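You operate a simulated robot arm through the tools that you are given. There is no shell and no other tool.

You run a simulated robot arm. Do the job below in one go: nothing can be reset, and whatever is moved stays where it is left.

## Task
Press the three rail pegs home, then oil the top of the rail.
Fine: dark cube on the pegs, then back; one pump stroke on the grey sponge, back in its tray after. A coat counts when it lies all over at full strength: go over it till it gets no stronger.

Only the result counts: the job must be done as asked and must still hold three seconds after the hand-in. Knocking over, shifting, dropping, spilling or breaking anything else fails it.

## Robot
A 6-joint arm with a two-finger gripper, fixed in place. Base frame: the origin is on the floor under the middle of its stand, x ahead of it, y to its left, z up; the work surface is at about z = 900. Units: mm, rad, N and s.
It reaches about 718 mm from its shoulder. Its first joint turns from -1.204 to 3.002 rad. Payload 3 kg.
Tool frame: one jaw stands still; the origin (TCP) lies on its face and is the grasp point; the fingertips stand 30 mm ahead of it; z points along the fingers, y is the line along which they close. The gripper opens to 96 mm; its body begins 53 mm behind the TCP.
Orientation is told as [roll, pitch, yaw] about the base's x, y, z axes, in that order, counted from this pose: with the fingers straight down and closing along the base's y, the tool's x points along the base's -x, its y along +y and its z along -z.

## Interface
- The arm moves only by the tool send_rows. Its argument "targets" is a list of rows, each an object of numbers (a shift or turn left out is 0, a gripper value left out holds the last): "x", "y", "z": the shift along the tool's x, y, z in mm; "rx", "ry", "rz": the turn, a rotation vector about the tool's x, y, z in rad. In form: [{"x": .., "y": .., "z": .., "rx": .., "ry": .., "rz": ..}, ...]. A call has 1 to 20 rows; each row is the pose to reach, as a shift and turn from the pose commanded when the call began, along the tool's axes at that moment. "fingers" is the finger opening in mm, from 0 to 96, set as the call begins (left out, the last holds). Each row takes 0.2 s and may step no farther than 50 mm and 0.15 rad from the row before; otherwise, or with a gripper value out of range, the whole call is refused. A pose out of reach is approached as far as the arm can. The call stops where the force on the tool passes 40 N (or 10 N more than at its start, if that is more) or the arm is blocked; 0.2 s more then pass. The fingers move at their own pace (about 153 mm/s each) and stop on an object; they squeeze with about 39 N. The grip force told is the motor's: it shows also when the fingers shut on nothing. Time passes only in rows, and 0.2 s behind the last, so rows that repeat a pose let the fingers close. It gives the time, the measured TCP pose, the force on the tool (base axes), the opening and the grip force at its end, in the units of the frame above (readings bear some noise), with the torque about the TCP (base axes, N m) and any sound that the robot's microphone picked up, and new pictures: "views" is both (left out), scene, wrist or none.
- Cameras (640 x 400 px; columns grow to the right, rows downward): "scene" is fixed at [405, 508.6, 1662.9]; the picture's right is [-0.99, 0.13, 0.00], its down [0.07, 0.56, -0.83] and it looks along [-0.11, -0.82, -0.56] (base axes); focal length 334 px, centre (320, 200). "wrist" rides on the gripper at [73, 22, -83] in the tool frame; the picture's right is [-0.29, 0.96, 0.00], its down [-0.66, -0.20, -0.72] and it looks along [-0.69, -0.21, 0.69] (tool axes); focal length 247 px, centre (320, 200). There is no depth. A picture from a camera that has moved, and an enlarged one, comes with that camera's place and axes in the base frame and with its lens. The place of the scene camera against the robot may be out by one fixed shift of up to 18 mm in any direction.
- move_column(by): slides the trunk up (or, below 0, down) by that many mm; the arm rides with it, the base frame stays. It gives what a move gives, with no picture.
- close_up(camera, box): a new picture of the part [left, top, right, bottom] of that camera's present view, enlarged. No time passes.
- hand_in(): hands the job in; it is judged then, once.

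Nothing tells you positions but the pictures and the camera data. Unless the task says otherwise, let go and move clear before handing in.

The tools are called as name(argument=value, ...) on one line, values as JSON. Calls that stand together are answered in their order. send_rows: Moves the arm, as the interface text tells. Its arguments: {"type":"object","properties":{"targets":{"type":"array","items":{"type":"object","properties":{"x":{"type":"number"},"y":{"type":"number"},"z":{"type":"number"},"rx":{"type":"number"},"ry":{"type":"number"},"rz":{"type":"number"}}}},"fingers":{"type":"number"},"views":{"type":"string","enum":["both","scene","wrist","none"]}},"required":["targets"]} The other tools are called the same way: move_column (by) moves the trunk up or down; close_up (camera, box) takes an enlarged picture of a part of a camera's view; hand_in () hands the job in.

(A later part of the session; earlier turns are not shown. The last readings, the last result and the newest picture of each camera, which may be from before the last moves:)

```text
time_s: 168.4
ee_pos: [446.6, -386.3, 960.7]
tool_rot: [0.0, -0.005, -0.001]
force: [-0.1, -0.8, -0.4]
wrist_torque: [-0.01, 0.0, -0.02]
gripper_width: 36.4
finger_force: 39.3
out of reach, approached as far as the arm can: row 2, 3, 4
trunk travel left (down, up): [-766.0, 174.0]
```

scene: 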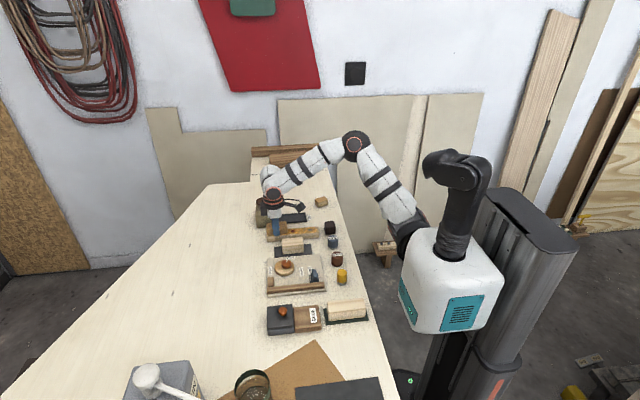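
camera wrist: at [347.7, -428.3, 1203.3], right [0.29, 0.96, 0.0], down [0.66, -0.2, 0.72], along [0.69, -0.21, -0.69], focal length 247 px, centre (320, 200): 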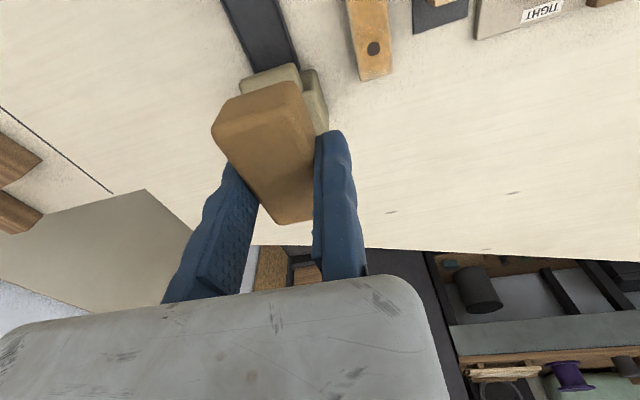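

The arm can't go past about x = 447 here, and the sponge already overhangs the end well, so the coat's soft border is just edge rendering. I'll do one more full set of passes on both halves and compare colour before finishing.

send_rows(targets=[{"x": 9, "y": 1, "z": -38}, {"x": 18, "y": 2, "z": -75}, {"x": 27, "y": 3, "z": -113}, {"x": 36, "y": 4, "z": -150}, {"x": 36, "y": 4, "z": -150}], views="none")

move_column(by=-120)

send_rows(targets=[{"z": 12}, {"z": 22}, {"z": 26}, {"z": 28}, {"z": 28}], views="none")

```text
time_s: 169.6
ee_pos: [409.8, -382.5, 1112.1]
tool_rot: [-0.002, -0.002, 0.0]
force: [0.5, 0.0, -1.0]
wrist_torque: [0.01, 0.0, -0.02]
gripper_width: 36.5
finger_force: 39.3
trunk travel left (down, up): [-766.0, 174.0]
```

```text
time_s: 171.1
ee_pos: [409.0, -381.4, 992.5]
tool_rot: [-0.002, -0.001, 0.002]
force: [0.4, -0.9, 0.4]
wrist_torque: [0.0, 0.04, -0.02]
gripper_width: 36.3
finger_force: 38.9
trunk travel left (down, up): [-646.0, 294.0]
```

```text
time_s: 172.3
ee_pos: [408.8, -381.4, 965.0]
tool_rot: [-0.003, -0.003, 0.0]
force: [-1.2, 0.2, 0.5]
wrist_torque: [0.0, 0.0, 0.01]
gripper_width: 36.5
finger_force: 38.9
trunk travel left (down, up): [-646.0, 294.0]
```

send_rows(targets=[{"z": 1.5, "ry": -0.015}, {"z": 3, "ry": -0.03}, {"z": 3.8, "ry": -0.03}, {"z": 4.4, "ry": -0.03}], views="none")

```text
time_s: 173.3
ee_pos: [409.7, -381.6, 961.1]
tool_rot: [-0.001, -0.034, 0.0]
force: [0.1, -0.3, 0.1]
wrist_torque: [0.02, 0.02, 0.02]
gripper_width: 36.4
finger_force: 38.8
trunk travel left (down, up): [-646.0, 294.0]
```

send_rows(targets=[{"z": 0.5}, {"z": 1.0}, {"z": 1.5}, {"z": 1.5}], views="none")

```text
time_s: 174.3
ee_pos: [409.5, -381.1, 959.5]
tool_rot: [-0.004, -0.035, 0.001]
force: [4.5, -3.8, 14.1]
wrist_torque: [-0.33, 0.23, 0.15]
gripper_width: 36.6
finger_force: 39.8
trunk travel left (down, up): [-646.0, 294.0]
```

send_rows(targets=[{"z": -0.4, "ry": 0.015}, {"x": -10, "z": 0, "ry": 0.015}, {"x": -20, "z": 0.3, "ry": 0.015}, {"x": -31, "z": 0.7, "ry": 0.015}, {"x": -20, "z": 0.3, "ry": 0.015}, {"x": -10, "z": 0, "ry": 0.015}, {"x": 2, "z": -0.4, "ry": 0.015}, {"x": 14, "z": -0.8, "ry": 0.015}, {"x": 26, "z": -1.3, "ry": 0.015}, {"x": 38, "z": -1.7, "ry": 0.015}, {"x": 50, "z": -2.1, "ry": 0.015}, {"x": 38, "y": -5, "z": -1.7, "ry": 0.015}, {"x": 26, "y": -5, "z": -1.3, "ry": 0.015}, {"x": 14, "y": -5, "z": -0.8, "ry": 0.015}, {"x": 2, "y": -5, "z": -0.4, "ry": 0.015}, {"x": -10, "y": -5, "z": 0, "ry": 0.015}, {"x": -20, "y": -5, "z": 0.3, "ry": 0.015}, {"x": -31, "y": -5, "z": 0.7, "ry": 0.015}], views="none")

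```text
time_s: 178.1
ee_pos: [440.1, -385.8, 960.0]
tool_rot: [-0.003, -0.02, -0.001]
force: [-0.8, -0.2, 11.4]
wrist_torque: [-0.15, -0.29, -0.05]
gripper_width: 36.6
finger_force: 38.9
trunk travel left (down, up): [-646.0, 294.0]
```

send_rows(targets=[{"x": 4, "y": 4, "z": 0}, {"x": 14, "y": 9, "z": -0.3}, {"x": 26, "y": 10, "z": -0.5}, {"x": 38, "y": 10, "z": -0.8}, {"x": 50, "y": 10, "z": -1.0}, {"x": 62, "y": 10, "z": -1.2}, {"x": 74, "y": 10, "z": -1.5}, {"x": 84, "y": 10, "z": -1.7}, {"x": 74, "y": 5, "z": -1.5}, {"x": 62, "y": 4, "z": -1.2}, {"x": 50, "y": 4, "z": -1.0}, {"x": 38, "y": 4, "z": -0.8}, {"x": 26, "y": 4, "z": -0.5}, {"x": 14, "y": 4, "z": -0.3}, {"x": 3, "y": 3, "z": 0}, {"x": 10, "y": -3, "z": -0.1}, {"x": 0, "y": -3, "z": 0}], views="none")

move_column(by=60)

close_up(camera="scene", box=[262, 222, 297, 246])

close_up(camera="scene", box=[262, 220, 332, 250])

```text
time_s: 181.7
ee_pos: [439.5, -388.1, 958.6]
tool_rot: [-0.005, -0.019, -0.001]
force: [-2.9, -0.4, 10.1]
wrist_torque: [-0.19, -0.17, -0.05]
gripper_width: 36.3
finger_force: 39.3
out of reach, approached as far as the arm can: row 8
trunk travel left (down, up): [-646.0, 294.0]
```

```text
time_s: 182.7
ee_pos: [440.9, -388.5, 1017.1]
tool_rot: [-0.002, -0.019, 0.0]
force: [0.3, 0.3, -0.8]
wrist_torque: [0.05, -0.01, 0.01]
gripper_width: 36.8
finger_force: 39.4
trunk travel left (down, up): [-706.0, 234.0]
```

```text
16.00 times, centred on (280, 234) of scene
camera zoom: at [405.0, 508.6, 1662.9], right [-0.99, 0.13, 0.0], down [0.07, 0.56, -0.83], along [-0.11, -0.82, -0.56], focal length 5351 px, centre (968, -344)
```

zoom: 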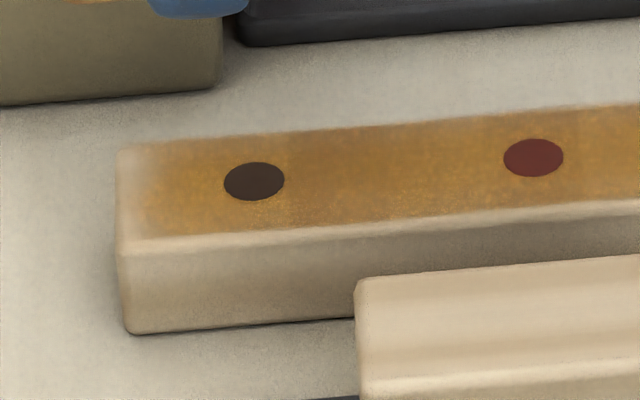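

```text
9.14 times, centred on (297, 235) of scene
camera zoom: at [405.0, 508.6, 1662.9], right [-0.99, 0.13, 0.0], down [0.07, 0.56, -0.83], along [-0.11, -0.82, -0.56], focal length 3058 px, centre (530, -120)
```

zoom: 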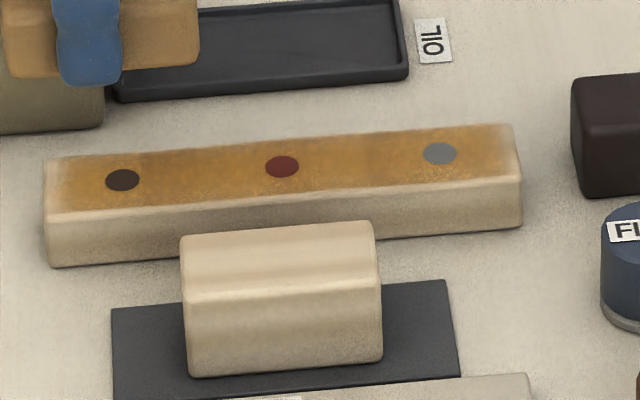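

The picture is unchanged by the extra passes, so the coat is at full strength, with the same soft border at both ends. Now I'll take the sponge back to its tray: travel over it, then lower the trunk.

send_rows(targets=[{"x": 11, "y": -16, "z": -29, "ry": 0.01}, {"x": 23, "y": -33, "z": -58, "ry": 0.018}, {"x": 34, "y": -49, "z": -87, "ry": 0.018}, {"x": 46, "y": -66, "z": -116, "ry": 0.018}, {"x": 58, "y": -82, "z": -145, "ry": 0.018}, {"x": 69, "y": -98, "z": -173, "ry": 0.018}, {"x": 69, "y": -98, "z": -173, "ry": 0.018}], views="none")

move_column(by=-190)

send_rows(targets=[{"z": 0}], views="both")

close_up(camera="scene", box=[250, 180, 330, 235])

```text
time_s: 184.3
ee_pos: [370.5, -486.3, 1191.2]
tool_rot: [0.0, 0.003, -0.002]
force: [0.8, -0.5, -0.8]
wrist_torque: [0.0, 0.01, -0.01]
gripper_width: 36.5
finger_force: 38.9
trunk travel left (down, up): [-706.0, 234.0]
```

```text
time_s: 186.3
ee_pos: [370.0, -485.9, 1001.2]
tool_rot: [-0.001, 0.0, 0.001]
force: [0.1, 0.2, 0.2]
wrist_torque: [0.0, -0.02, 0.03]
gripper_width: 36.1
finger_force: 38.8
trunk travel left (down, up): [-516.0, 424.0]
```

```text
time_s: 186.7
ee_pos: [370.3, -486.9, 1001.1]
tool_rot: [-0.001, 0.0, 0.0]
force: [0.3, -0.8, -0.6]
wrist_torque: [0.04, 0.0, 0.02]
gripper_width: 36.7
finger_force: 39.2
trunk travel left (down, up): [-516.0, 424.0]
camera wrist: at [296.2, -463.4, 1083.5], right [0.29, 0.96, 0.0], down [0.66, -0.2, 0.72], along [0.69, -0.21, -0.69], focal length 247 px, centre (320, 200)
```

scene: 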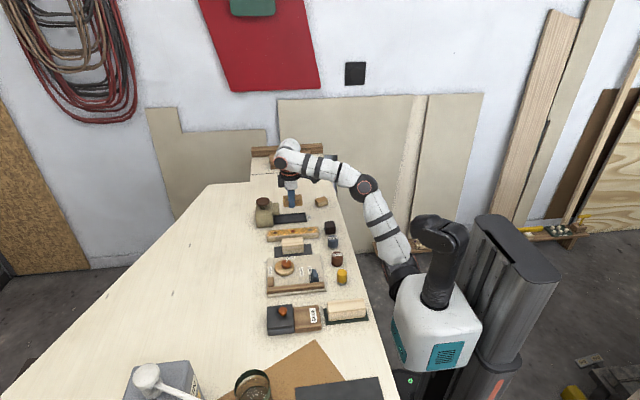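
wrist: 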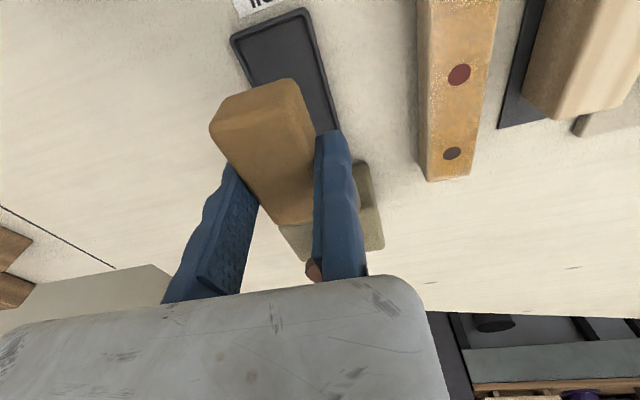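

```text
7.27 times, centred on (290, 208) of scene
camera zoom: at [405.0, 508.6, 1662.9], right [-0.99, 0.13, 0.0], down [0.07, 0.56, -0.83], along [-0.11, -0.82, -0.56], focal length 2432 px, centre (538, 146)
```

zoom: 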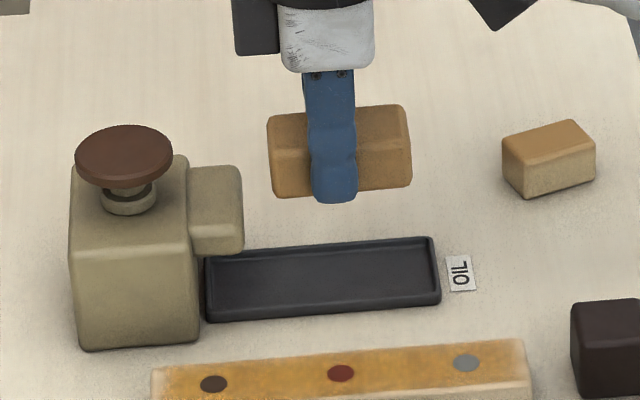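

Good view of the far half of the rail from here; I'll check it once before setting the sponge down.

close_up(camera="wrist", box=[400, 40, 500, 190])

send_rows(targets=[{"z": 15}, {"z": 30}, {"z": 45}, {"z": 45}], views="both")

close_up(camera="scene", box=[250, 180, 330, 235])

```text
2.67 times, centred on (450, 115) of wrist
camera zoom: at [296.2, -463.4, 1083.5], right [0.29, 0.96, 0.0], down [0.66, -0.2, 0.72], along [0.69, -0.21, -0.69], focal length 659 px, centre (-27, 427)
```

zoom: 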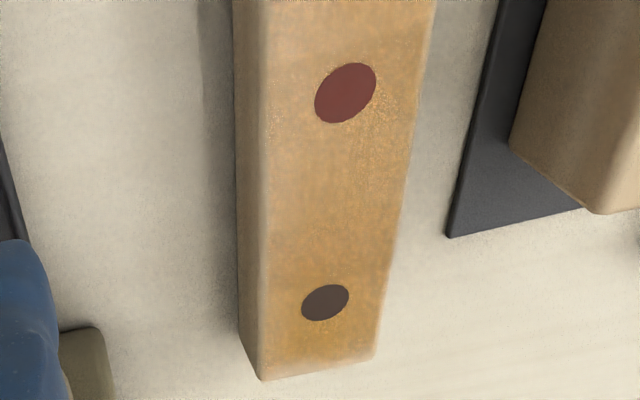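

```text
time_s: 187.7
ee_pos: [370.5, -486.1, 956.8]
tool_rot: [-0.002, 0.0, -0.002]
force: [0.1, -0.2, -0.2]
wrist_torque: [-0.02, -0.04, -0.02]
gripper_width: 36.6
finger_force: 38.7
trunk travel left (down, up): [-516.0, 424.0]
camera wrist: at [296.0, -463.2, 1038.7], right [0.29, 0.96, 0.0], down [0.66, -0.2, 0.72], along [0.69, -0.21, -0.69], focal length 247 px, centre (320, 200)
```

scene: 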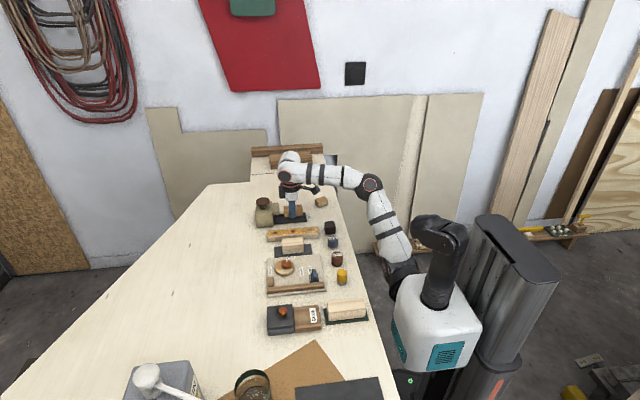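
wrist: 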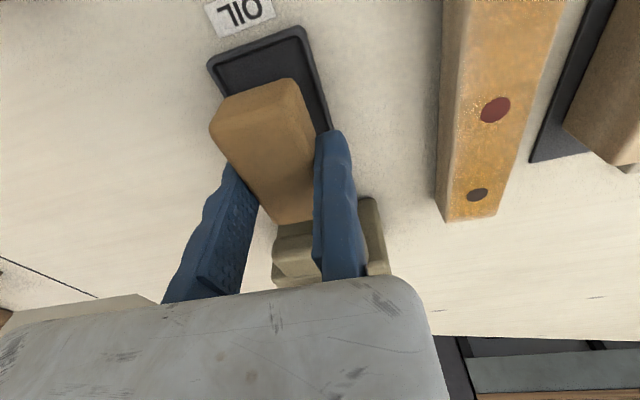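

```text
7.27 times, centred on (290, 208) of scene
camera zoom: at [405.0, 508.6, 1662.9], right [-0.99, 0.13, 0.0], down [0.07, 0.56, -0.83], along [-0.11, -0.82, -0.56], focal length 2432 px, centre (538, 146)
```

zoom: 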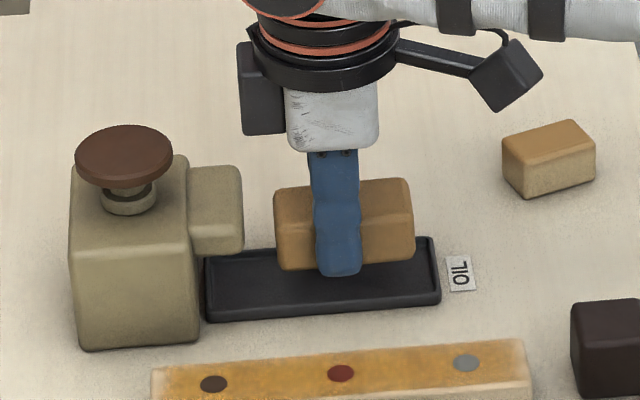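

The coat looks even right to the far end. Lowering the sponge into the tray.

send_rows(targets=[{"z": 8}, {"z": 14}, {"z": 16}, {"z": 17}], views="none")

```text
time_s: 188.7
ee_pos: [370.0, -487.1, 938.9]
tool_rot: [-0.002, 0.0, -0.001]
force: [0.3, 0.2, -0.1]
wrist_torque: [0.0, -0.02, 0.01]
gripper_width: 36.7
finger_force: 38.9
trunk travel left (down, up): [-516.0, 424.0]
```

send_rows(targets=[{"z": 0.6}, {"z": 1.2}, {"z": 1.8}, {"z": 1.8}], views="scene")

close_up(camera="scene", box=[250, 180, 330, 235])

```text
time_s: 189.7
ee_pos: [370.0, -487.7, 938.8]
tool_rot: [-0.002, -0.001, 0.0]
force: [1.7, -2.9, 6.8]
wrist_torque: [-0.08, -0.03, 0.01]
gripper_width: 36.7
finger_force: 38.8
trunk travel left (down, up): [-516.0, 424.0]
```

scene: 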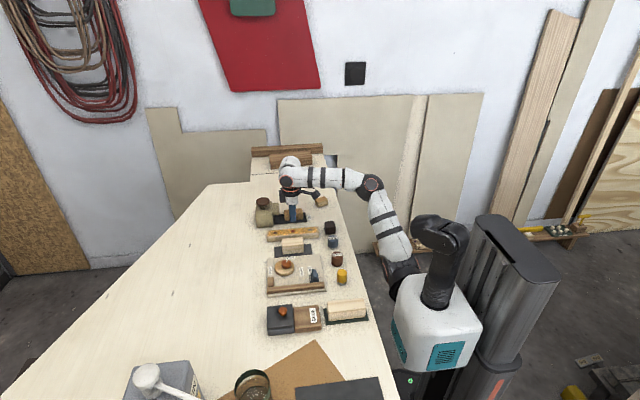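

```text
7.27 times, centred on (290, 208) of scene
camera zoom: at [405.0, 508.6, 1662.9], right [-0.99, 0.13, 0.0], down [0.07, 0.56, -0.83], along [-0.11, -0.82, -0.56], focal length 2432 px, centre (538, 146)
```

zoom: 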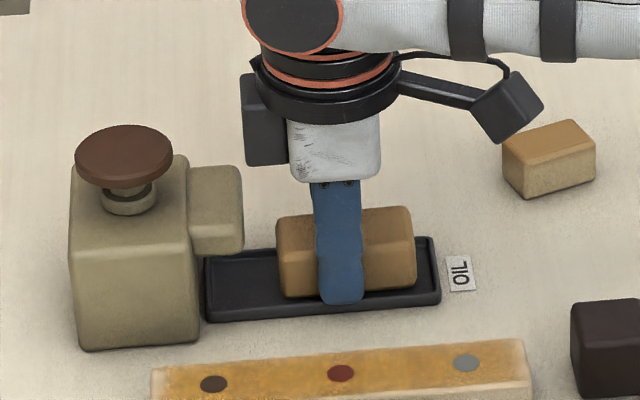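

Contact with the tray floor. Easing off and releasing.

send_rows(targets=[{"z": -0.8}, {"z": -0.8}], views="none")

send_rows(targets=[{"z": 0}, {"z": 0}, {"y": 1.5, "z": -1}, {"y": 2.5, "z": -5}, {"y": 2.5, "z": -20}, {"y": 2.5, "z": -50}, {"y": 2.5, "z": -50}], fingers=70, views="both")

close_up(camera="scene", box=[250, 180, 330, 235])

close_up(camera="wrist", box=[180, 0, 380, 200])

```text
time_s: 190.3
ee_pos: [370.4, -485.5, 938.2]
tool_rot: [0.0, 0.001, 0.0]
force: [1.0, -0.3, 1.9]
wrist_torque: [-0.02, -0.06, -0.01]
gripper_width: 36.4
finger_force: 38.8
trunk travel left (down, up): [-516.0, 424.0]
```

```text
time_s: 191.9
ee_pos: [370.9, -485.5, 989.2]
tool_rot: [0.0, 0.003, 0.0]
force: [-0.2, 0.3, 0.5]
wrist_torque: [0.01, 0.03, -0.01]
gripper_width: 69.6
finger_force: 0.1
trunk travel left (down, up): [-516.0, 424.0]
camera wrist: at [296.5, -461.8, 1071.8], right [0.29, 0.96, 0.0], down [0.66, -0.2, 0.72], along [0.69, -0.21, -0.69], focal length 247 px, centre (320, 200)
```

scene: 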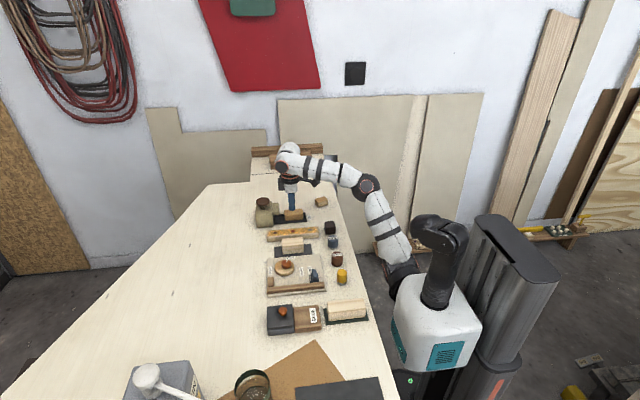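
wrist: 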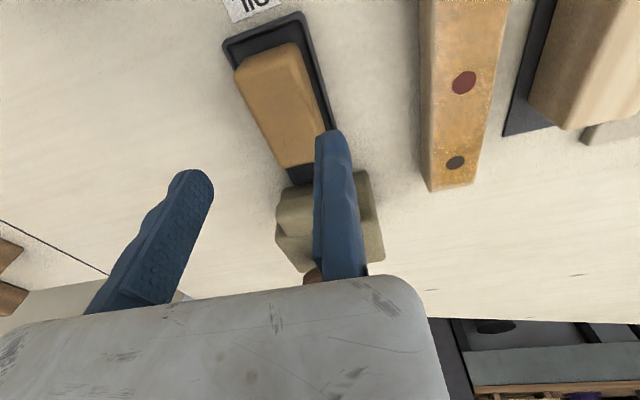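

```text
7.27 times, centred on (290, 208) of scene
camera zoom: at [405.0, 508.6, 1662.9], right [-0.99, 0.13, 0.0], down [0.07, 0.56, -0.83], along [-0.11, -0.82, -0.56], focal length 2432 px, centre (538, 146)
```

zoom: 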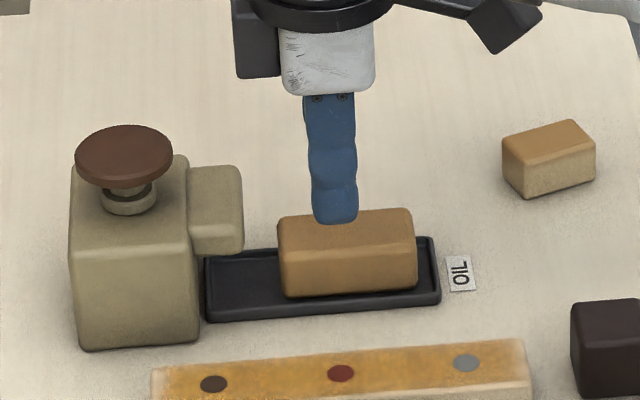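

```text
2.00 times, centred on (280, 100) of wrist
camera zoom: at [296.5, -461.8, 1071.8], right [0.29, 0.96, 0.0], down [0.66, -0.2, 0.72], along [0.69, -0.21, -0.69], focal length 494 px, centre (400, 400)
```

zoom: 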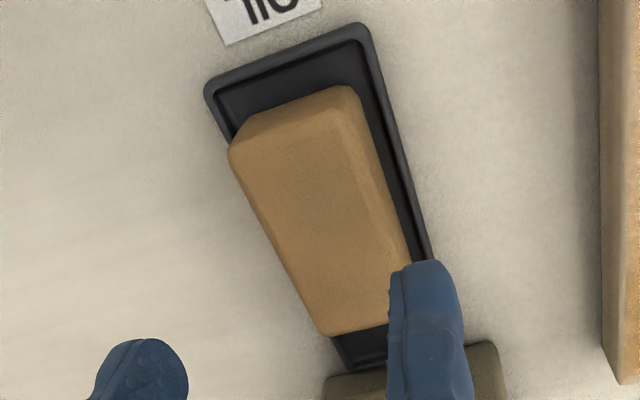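

close_up(camera="scene", box=[272, 205, 312, 228])

close_up(camera="scene", box=[262, 220, 332, 250])

close_up(camera="wrist", box=[400, 0, 520, 200])

```text
16.00 times, centred on (292, 216) of scene
camera zoom: at [405.0, 508.6, 1662.9], right [-0.99, 0.13, 0.0], down [0.07, 0.56, -0.83], along [-0.11, -0.82, -0.56], focal length 5351 px, centre (768, -64)
```

zoom: 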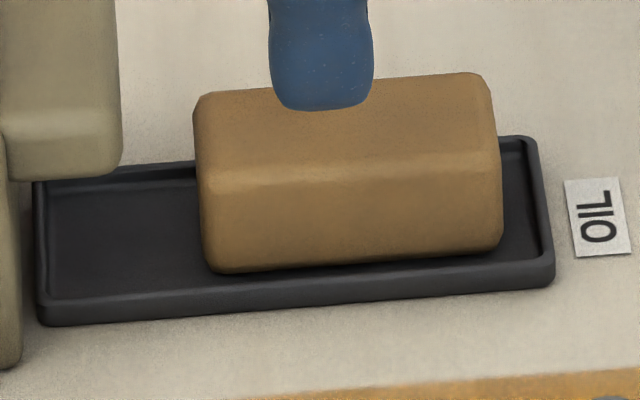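

```text
9.14 times, centred on (297, 235) of scene
camera zoom: at [405.0, 508.6, 1662.9], right [-0.99, 0.13, 0.0], down [0.07, 0.56, -0.83], along [-0.11, -0.82, -0.56], focal length 3058 px, centre (530, -120)
```

zoom: 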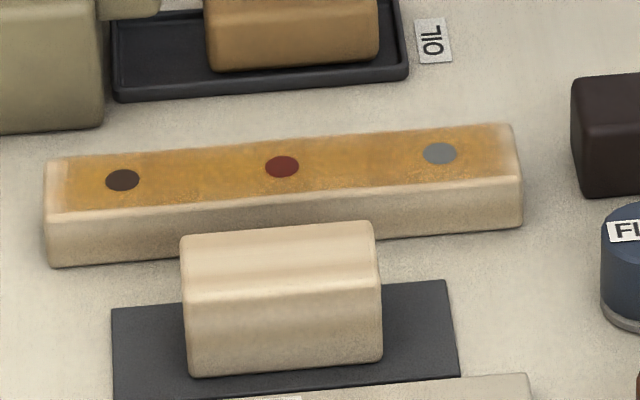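

```text
2.00 times, centred on (460, 100) of wrist
camera zoom: at [296.5, -461.8, 1071.8], right [0.29, 0.96, 0.0], down [0.66, -0.2, 0.72], along [0.69, -0.21, -0.69], focal length 494 px, centre (40, 400)
```

zoom: 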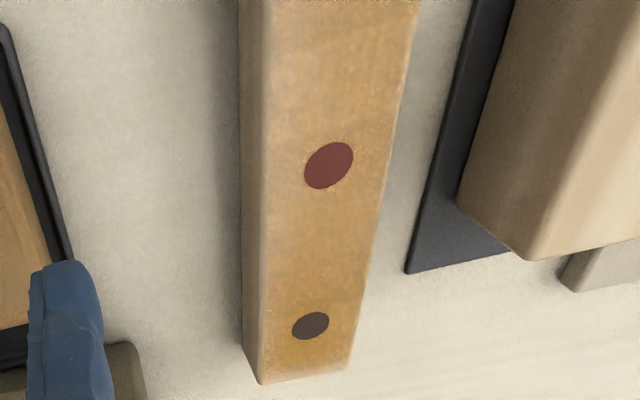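

The sponge lies flat in its tray and the tray hasn't moved. I'll take one more closer look at the far end of the rail to judge its coat properly.

move_column(by=50)

send_rows(targets=[{"x": -12, "y": 7}, {"x": -25, "y": 14}, {"x": -25, "y": 14}], fingers=0, views="wrist")

close_up(camera="wrist", box=[360, 60, 460, 160])

```text
time_s: 192.9
ee_pos: [370.8, -485.8, 1039.7]
tool_rot: [-0.001, 0.0, 0.002]
force: [0.0, 0.1, 0.0]
wrist_torque: [0.01, 0.0, 0.0]
gripper_width: 69.8
finger_force: 0.0
trunk travel left (down, up): [-566.0, 374.0]
```

```text
time_s: 193.7
ee_pos: [395.1, -469.7, 1038.4]
tool_rot: [-0.001, 0.001, -0.001]
force: [-0.7, -0.3, -0.1]
wrist_torque: [-0.01, 0.01, 0.02]
gripper_width: 0.1
finger_force: 32.8
trunk travel left (down, up): [-566.0, 374.0]
camera wrist: at [322.1, -447.5, 1121.1], right [0.29, 0.96, 0.0], down [0.66, -0.2, 0.72], along [0.69, -0.21, -0.69], focal length 247 px, centre (320, 200)
```

wrist: 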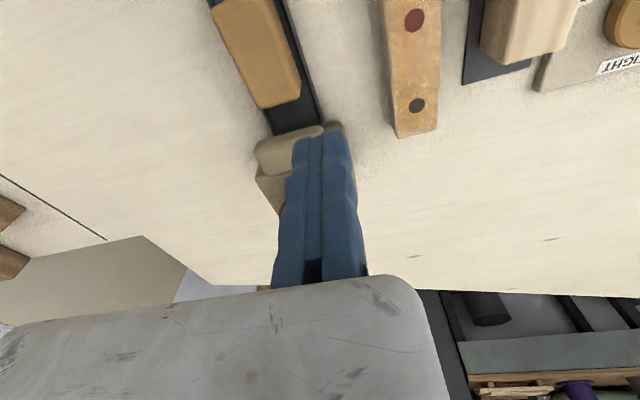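

```text
4.00 times, centred on (410, 110) of wrist
camera zoom: at [322.1, -447.5, 1121.1], right [0.29, 0.96, 0.0], down [0.66, -0.2, 0.72], along [0.69, -0.21, -0.69], focal length 988 px, centre (-40, 560)
```

zoom: 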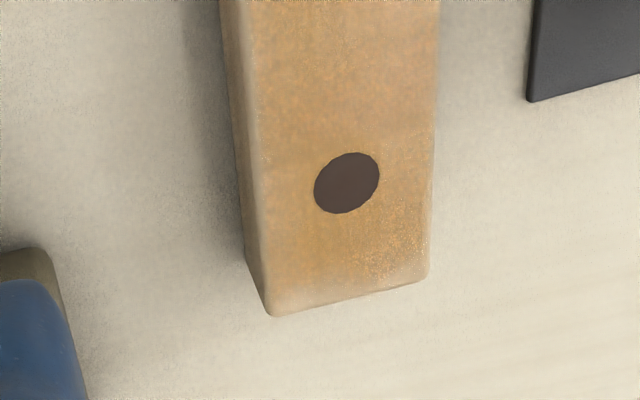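

The far end now looks well covered, better than before the last passes. I'll check the near end the same way.

send_rows(targets=[{"x": 32, "y": 5, "z": -16}, {"x": 64, "y": 10, "z": -31}, {"x": 96, "y": 14, "z": -47}, {"x": 128, "y": 19, "z": -62}, {"x": 128, "y": 19, "z": -62}], views="none")

move_column(by=-80)

send_rows(targets=[{"z": 0}], views="both")

close_up(camera="wrist", box=[340, 60, 460, 160])

```text
time_s: 194.9
ee_pos: [270.4, -452.9, 1099.5]
tool_rot: [-0.002, 0.001, -0.001]
force: [0.5, 0.4, 0.0]
wrist_torque: [-0.01, 0.0, -0.03]
gripper_width: 0.1
finger_force: 33.5
trunk travel left (down, up): [-566.0, 374.0]
```

```text
time_s: 196.0
ee_pos: [269.6, -451.9, 1020.6]
tool_rot: [0.0, 0.0, 0.0]
force: [0.0, 0.3, -0.2]
wrist_torque: [-0.03, 0.01, -0.01]
gripper_width: 0.1
finger_force: 33.6
trunk travel left (down, up): [-486.0, 454.0]
```

```text
time_s: 196.4
ee_pos: [268.4, -451.6, 1020.7]
tool_rot: [-0.001, 0.0, 0.001]
force: [-0.3, 0.0, -0.4]
wrist_torque: [0.05, -0.01, -0.01]
gripper_width: 0.0
finger_force: 33.1
trunk travel left (down, up): [-486.0, 454.0]
camera wrist: at [195.3, -428.3, 1102.6], right [0.29, 0.96, 0.0], down [0.66, -0.2, 0.72], along [0.69, -0.21, -0.69], focal length 247 px, centre (320, 200)
```

scene: 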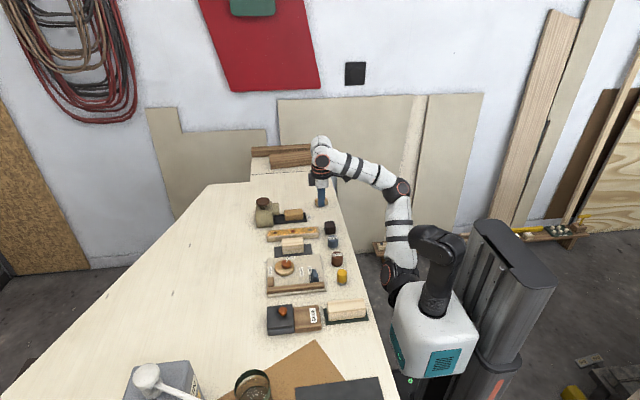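
wrist: 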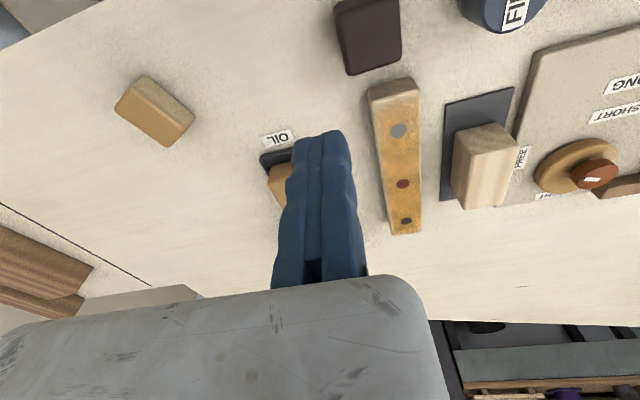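

```text
4.00 times, centred on (400, 110) of wrist
camera zoom: at [195.3, -428.3, 1102.6], right [0.29, 0.96, 0.0], down [0.66, -0.2, 0.72], along [0.69, -0.21, -0.69], focal length 988 px, centre (0, 560)
```

zoom: 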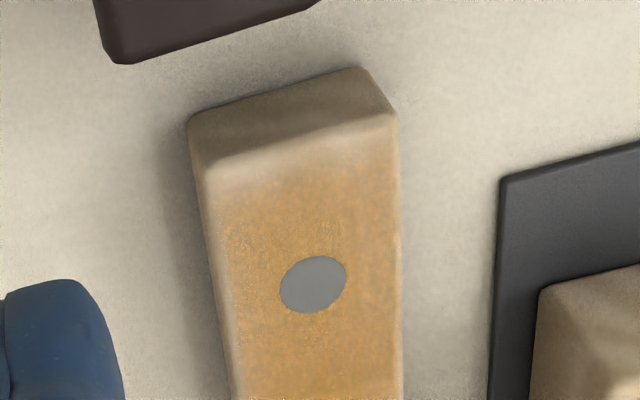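

The near end looks a shade lighter in its last millimetres from this angle. To be certain, I'll fetch the sponge once more and give the ends extra level passes, comparing with the same camera afterwards.

close_up(camera="scene", box=[305, 223, 321, 237])

send_rows(targets=[{"x": -33, "y": -11, "z": 7}, {"x": -67, "y": -22, "z": 14}, {"x": -101, "y": -33, "z": 20}, {"x": -101, "y": -33, "z": 20}, {"x": -101, "y": -33, "z": 20}], fingers=75, views="both")

close_up(camera="scene", box=[250, 180, 330, 235])

```text
16.00 times, centred on (313, 230) of scene
camera zoom: at [405.0, 508.6, 1662.9], right [-0.99, 0.13, 0.0], down [0.07, 0.56, -0.83], along [-0.11, -0.82, -0.56], focal length 5351 px, centre (432, -280)
```

zoom: 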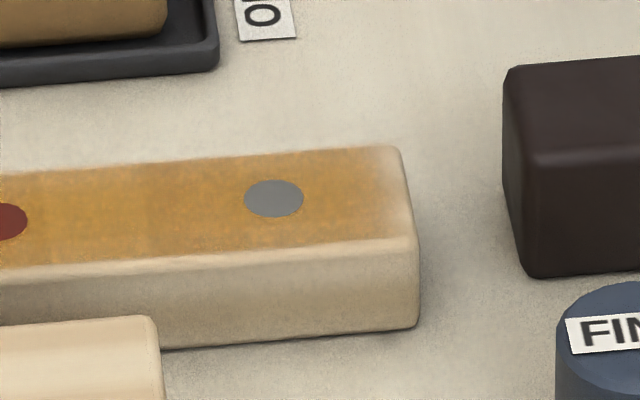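

```text
time_s: 197.6
ee_pos: [370.9, -487.6, 998.9]
tool_rot: [0.0, -0.001, 0.001]
force: [0.0, 0.1, 0.4]
wrist_torque: [0.0, 0.03, 0.01]
gripper_width: 74.9
finger_force: 0.2
trunk travel left (down, up): [-486.0, 454.0]
camera wrist: at [297.9, -464.1, 1081.0], right [0.29, 0.96, 0.0], down [0.66, -0.2, 0.72], along [0.69, -0.21, -0.69], focal length 247 px, centre (320, 200)
```

scene: 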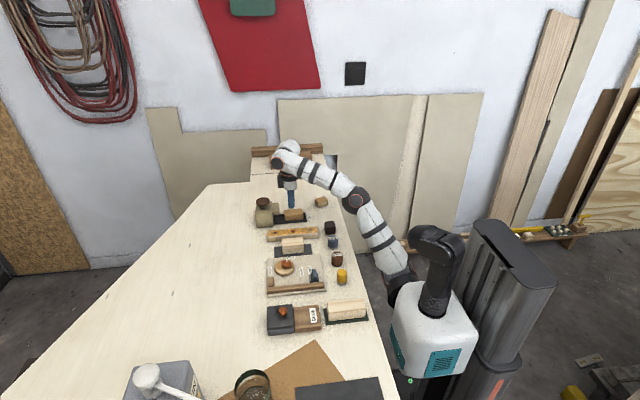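
wrist: 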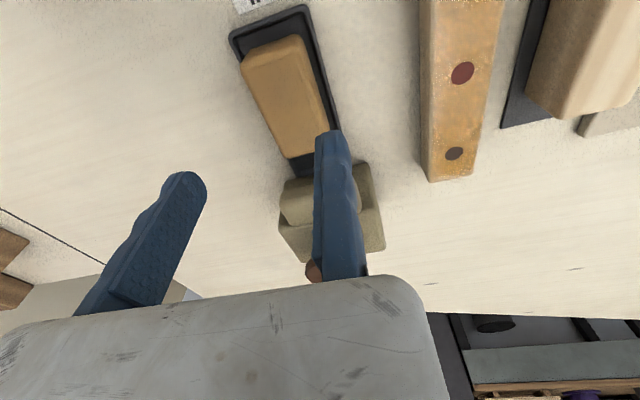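

```text
7.27 times, centred on (290, 208) of scene
camera zoom: at [405.0, 508.6, 1662.9], right [-0.99, 0.13, 0.0], down [0.07, 0.56, -0.83], along [-0.11, -0.82, -0.56], focal length 2432 px, centre (538, 146)
```

zoom: 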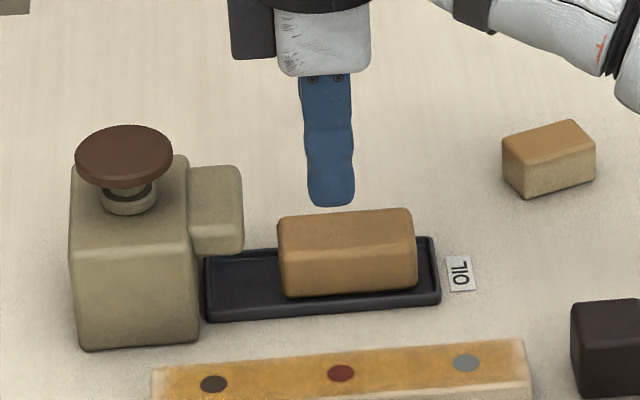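

send_rows(targets=[{"x": 6, "y": 3, "z": 10}, {"x": 6, "y": 3, "z": 30}, {"x": 6, "y": 3, "z": 45}, {"x": 6, "y": 3, "z": 53.5}, {"x": 6, "y": 3, "z": 53.5}], views="none")

send_rows(targets=[{"y": -2}, {"y": -2.5}, {"y": -2.5}, {"y": -2.5}, {"y": -2.5}], fingers=10, views="scene")

close_up(camera="scene", box=[250, 180, 330, 235])

```text
time_s: 198.8
ee_pos: [363.1, -482.1, 946.7]
tool_rot: [-0.002, -0.001, 0.001]
force: [0.7, -0.3, -0.1]
wrist_torque: [0.01, 0.01, -0.01]
gripper_width: 75.2
finger_force: 0.1
trunk travel left (down, up): [-486.0, 454.0]
```

```text
time_s: 200.0
ee_pos: [365.4, -483.1, 945.8]
tool_rot: [-0.002, 0.001, 0.0]
force: [-1.3, 1.4, 2.9]
wrist_torque: [0.01, -0.02, 0.01]
gripper_width: 36.6
finger_force: 38.8
trunk travel left (down, up): [-486.0, 454.0]
```

scene: 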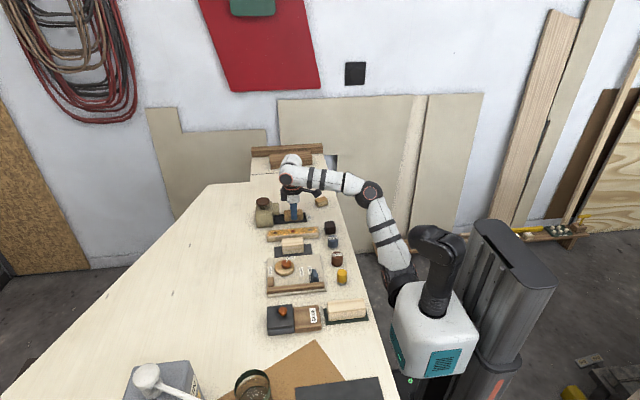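

```text
7.27 times, centred on (290, 208) of scene
camera zoom: at [405.0, 508.6, 1662.9], right [-0.99, 0.13, 0.0], down [0.07, 0.56, -0.83], along [-0.11, -0.82, -0.56], focal length 2432 px, centre (538, 146)
```

zoom: 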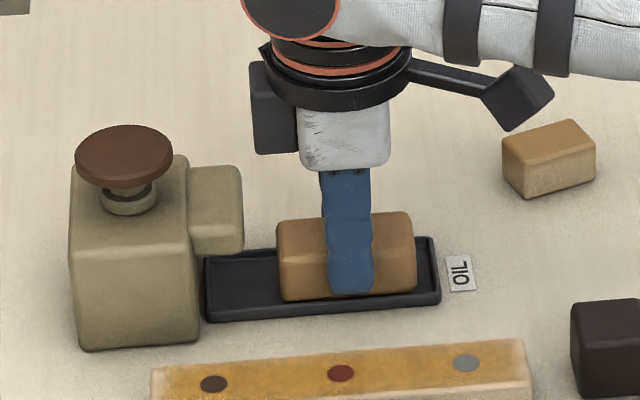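

Regripped. Lifting out with the trunk and carrying it to the near end of the rail.

move_column(by=50)

send_rows(targets=[{"x": 0, "y": 25, "z": -5}, {"x": 18, "y": 60, "z": -5}, {"x": 36, "y": 85, "z": -5}, {"x": 50, "y": 105, "z": -5}, {"x": 50, "y": 105, "z": 0}, {"x": 50, "y": 105, "z": 0}], views="scene")

close_up(camera="scene", box=[270, 195, 350, 255])

```text
time_s: 200.9
ee_pos: [365.2, -484.5, 996.1]
tool_rot: [-0.002, 0.0, -0.002]
force: [-0.8, 0.1, 0.4]
wrist_torque: [0.0, -0.02, -0.02]
gripper_width: 36.6
finger_force: 39.2
trunk travel left (down, up): [-536.0, 404.0]
```

```text
time_s: 202.3
ee_pos: [315.0, -379.4, 995.4]
tool_rot: [-0.002, -0.001, 0.001]
force: [0.5, 0.0, -0.7]
wrist_torque: [-0.02, -0.01, -0.05]
gripper_width: 36.6
finger_force: 38.6
trunk travel left (down, up): [-536.0, 404.0]
```

scene: 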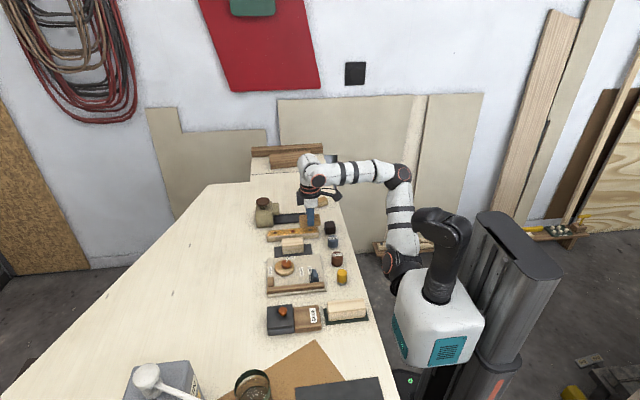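

```text
6.67 times, centred on (310, 225) of scene
camera zoom: at [405.0, 508.6, 1662.9], right [-0.99, 0.13, 0.0], down [0.07, 0.56, -0.83], along [-0.11, -0.82, -0.56], focal length 2230 px, centre (387, 33)
```

zoom: 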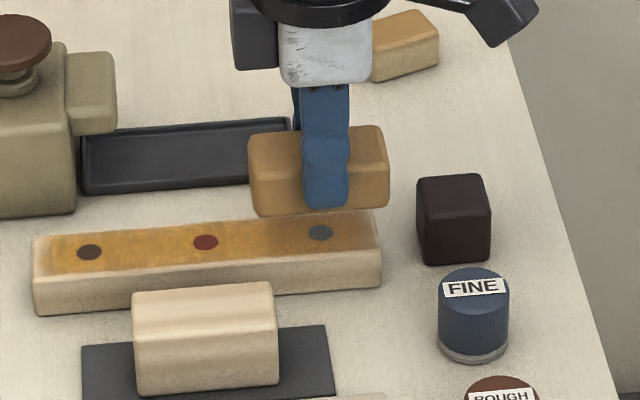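

send_rows(targets=[{"x": 5, "z": 15}, {"x": 9, "z": 23}, {"x": 9, "z": 25}, {"x": 9, "z": 26.5}, {"x": 9, "z": 27.5}, {"x": 9, "z": 28.2}], views="none")

```text
time_s: 203.8
ee_pos: [306.5, -379.3, 968.6]
tool_rot: [-0.003, -0.001, -0.001]
force: [-0.1, 0.1, -1.4]
wrist_torque: [0.0, 0.0, 0.0]
gripper_width: 36.6
finger_force: 39.0
trunk travel left (down, up): [-536.0, 404.0]
```

send_rows(targets=[{"z": 0.7}, {"z": 1.4}, {"z": 2.0}, {"z": 2.0}], views="none")

```text
time_s: 204.8
ee_pos: [306.9, -378.7, 967.8]
tool_rot: [-0.004, -0.001, -0.003]
force: [3.8, -8.1, 25.1]
wrist_torque: [-0.7, -0.18, 0.07]
gripper_width: 36.8
finger_force: 39.6
trunk travel left (down, up): [-536.0, 404.0]
```

Level contact this time (no pitching torque). Backing off to about 10 N and making repeated short strokes over the near end.

send_rows(targets=[{"z": -1.2}, {"x": 7, "z": -1.1}, {"x": -4, "z": -1.1}, {"x": -14, "z": -1.1}, {"x": -4, "z": -1.1}, {"x": 7, "z": -1.0}, {"x": 7, "y": -4, "z": -1.0}, {"x": -4, "y": -4, "z": -1.0}, {"x": -14, "y": -4, "z": -1.0}, {"x": -4, "y": -4, "z": -1.0}, {"x": 7, "y": -4, "z": -1.0}, {"x": 7, "y": -9, "z": -1.0}, {"x": -4, "y": -9, "z": -1.0}, {"x": -14, "y": -9, "z": -1.0}, {"x": -4, "y": -9, "z": -1.0}, {"x": 7, "y": -9, "z": -1.0}], views="none")

```text
time_s: 208.2
ee_pos: [299.4, -388.4, 968.0]
tool_rot: [-0.001, 0.0, -0.001]
force: [-0.3, -0.6, 2.0]
wrist_torque: [-0.05, -0.06, -0.03]
gripper_width: 36.7
finger_force: 39.3
trunk travel left (down, up): [-536.0, 404.0]
```

send_rows(targets=[{"z": 0.6}, {"x": -11, "z": 0.7}, {"x": -22, "z": 0.7}, {"x": -11, "z": 0.7}, {"x": 0, "z": 0.7}, {"x": 0, "y": 6, "z": 0.7}, {"x": -11, "y": 6, "z": 0.7}, {"x": -22, "y": 6, "z": 0.7}, {"x": -11, "y": 6, "z": 0.7}, {"x": 0, "y": 6, "z": 0.8}, {"x": 0, "y": 14, "z": 0.8}, {"x": -11, "y": 14, "z": 0.8}, {"x": -22, "y": 14, "z": 0.8}, {"x": -11, "y": 14, "z": 0.8}, {"x": 0, "y": 14, "z": 0.8}, {"x": 0, "y": 8, "z": 0.8}, {"x": -8, "y": 8, "z": 0.8}, {"x": 0, "y": 8, "z": 0.8}], views="none")

```text
time_s: 211.9
ee_pos: [299.5, -381.7, 967.3]
tool_rot: [-0.001, -0.001, 0.001]
force: [1.5, 1.0, 4.2]
wrist_torque: [0.0, -0.06, -0.01]
gripper_width: 36.7
finger_force: 39.0
trunk travel left (down, up): [-536.0, 404.0]
```

send_rows(targets=[{"z": -10}, {"z": -35}, {"z": -60}, {"z": -60}], views="none")

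close_up(camera="scene", box=[305, 223, 321, 237])

close_up(camera="scene", box=[290, 215, 332, 245])

```text
time_s: 212.9
ee_pos: [299.5, -380.4, 1027.2]
tool_rot: [-0.001, 0.002, 0.0]
force: [-0.5, -0.9, -0.1]
wrist_torque: [0.05, 0.01, -0.03]
gripper_width: 36.6
finger_force: 38.5
trunk travel left (down, up): [-536.0, 404.0]
```

```text
16.00 times, centred on (313, 230) of scene
camera zoom: at [405.0, 508.6, 1662.9], right [-0.99, 0.13, 0.0], down [0.07, 0.56, -0.83], along [-0.11, -0.82, -0.56], focal length 5351 px, centre (432, -280)
```

zoom: 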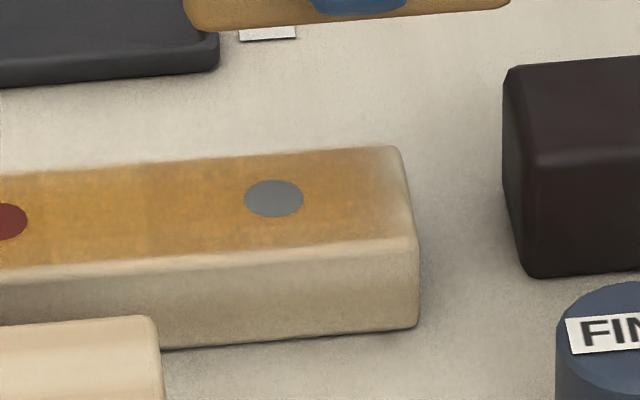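

```text
13.33 times, centred on (311, 230) of scene
camera zoom: at [405.0, 508.6, 1662.9], right [-0.99, 0.13, 0.0], down [0.07, 0.56, -0.83], along [-0.11, -0.82, -0.56], focal length 4459 px, centre (440, -200)
```

zoom: 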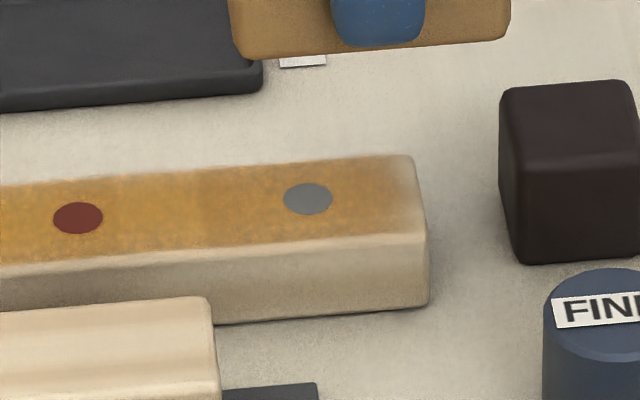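

Identical to the picture before these passes, so the coat no longer gets any stronger. Now returning the sponge to its tray for good.

send_rows(targets=[{"x": -17, "y": -26, "z": 7}, {"x": -34, "y": -52, "z": 14}, {"x": -51, "y": -79, "z": 20}, {"x": -68, "y": -105, "z": 27}, {"x": -68, "y": -105, "z": 27}, {"x": -68, "y": -105, "z": 27}], views="none")

move_column(by=-40)

send_rows(targets=[{"z": 0}], views="both")

close_up(camera="scene", box=[250, 180, 330, 235])

```text
time_s: 214.3
ee_pos: [367.7, -488.5, 997.8]
tool_rot: [-0.001, 0.0, -0.002]
force: [-0.7, 0.2, -0.1]
wrist_torque: [0.0, 0.0, 0.01]
gripper_width: 36.6
finger_force: 38.9
trunk travel left (down, up): [-536.0, 404.0]
```

```text
time_s: 215.2
ee_pos: [366.7, -488.5, 957.8]
tool_rot: [-0.003, 0.001, 0.001]
force: [-0.4, 0.6, 0.3]
wrist_torque: [-0.01, -0.01, 0.0]
gripper_width: 36.5
finger_force: 39.3
trunk travel left (down, up): [-496.0, 444.0]
```

```text
time_s: 215.6
ee_pos: [367.0, -487.0, 959.7]
tool_rot: [0.0, -0.001, -0.001]
force: [-0.5, 0.1, -0.2]
wrist_torque: [0.01, -0.01, 0.02]
gripper_width: 36.8
finger_force: 39.0
trunk travel left (down, up): [-496.0, 444.0]
camera wrist: at [292.7, -464.8, 1041.2], right [0.29, 0.96, 0.0], down [0.66, -0.2, 0.72], along [0.69, -0.21, -0.69], focal length 247 px, centre (320, 200)
```

scene: 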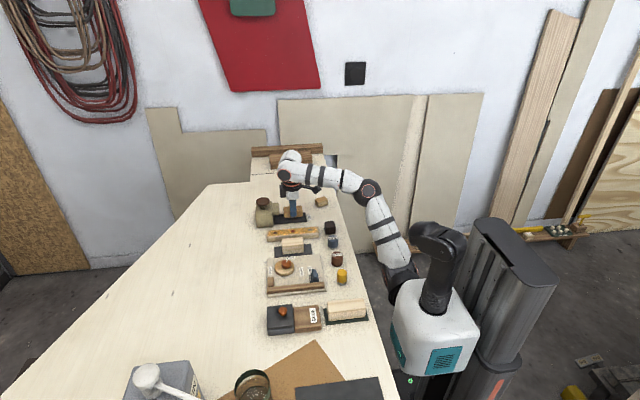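
wrist: 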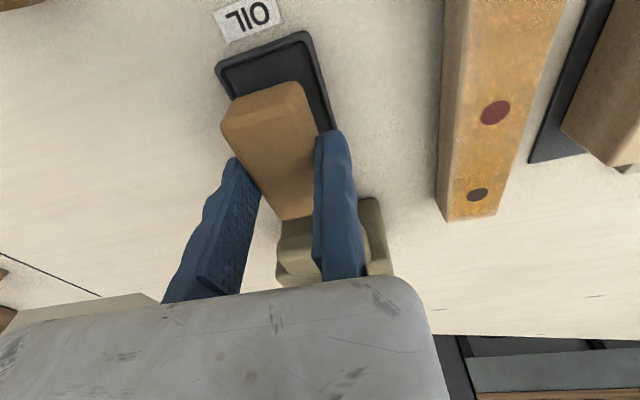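

```text
7.27 times, centred on (290, 208) of scene
camera zoom: at [405.0, 508.6, 1662.9], right [-0.99, 0.13, 0.0], down [0.07, 0.56, -0.83], along [-0.11, -0.82, -0.56], focal length 2432 px, centre (538, 146)
```

zoom: 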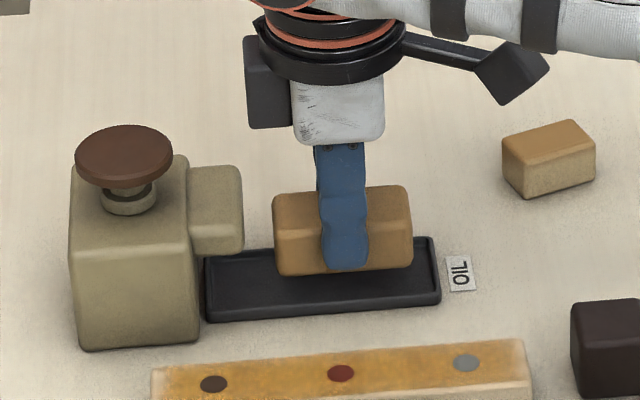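

send_rows(targets=[{"y": 1.5, "z": 6}, {"y": 1.5, "z": 10}, {"y": 1.5, "z": 11.5}, {"y": 1.5, "z": 12.5}], views="none")

send_rows(targets=[{"z": 0.7}, {"z": 1.4}, {"z": 2.0}, {"z": 2.0}], views="none")

```text
time_s: 216.6
ee_pos: [365.2, -488.1, 944.7]
tool_rot: [-0.004, 0.001, -0.002]
force: [-0.2, -0.5, -1.1]
wrist_torque: [0.01, 0.01, 0.01]
gripper_width: 36.6
finger_force: 39.0
trunk travel left (down, up): [-496.0, 444.0]
```

```text
time_s: 217.6
ee_pos: [366.6, -486.3, 945.4]
tool_rot: [-0.002, 0.001, 0.0]
force: [0.1, -1.5, 5.7]
wrist_torque: [-0.08, 0.08, 0.05]
gripper_width: 36.6
finger_force: 38.7
trunk travel left (down, up): [-496.0, 444.0]
```

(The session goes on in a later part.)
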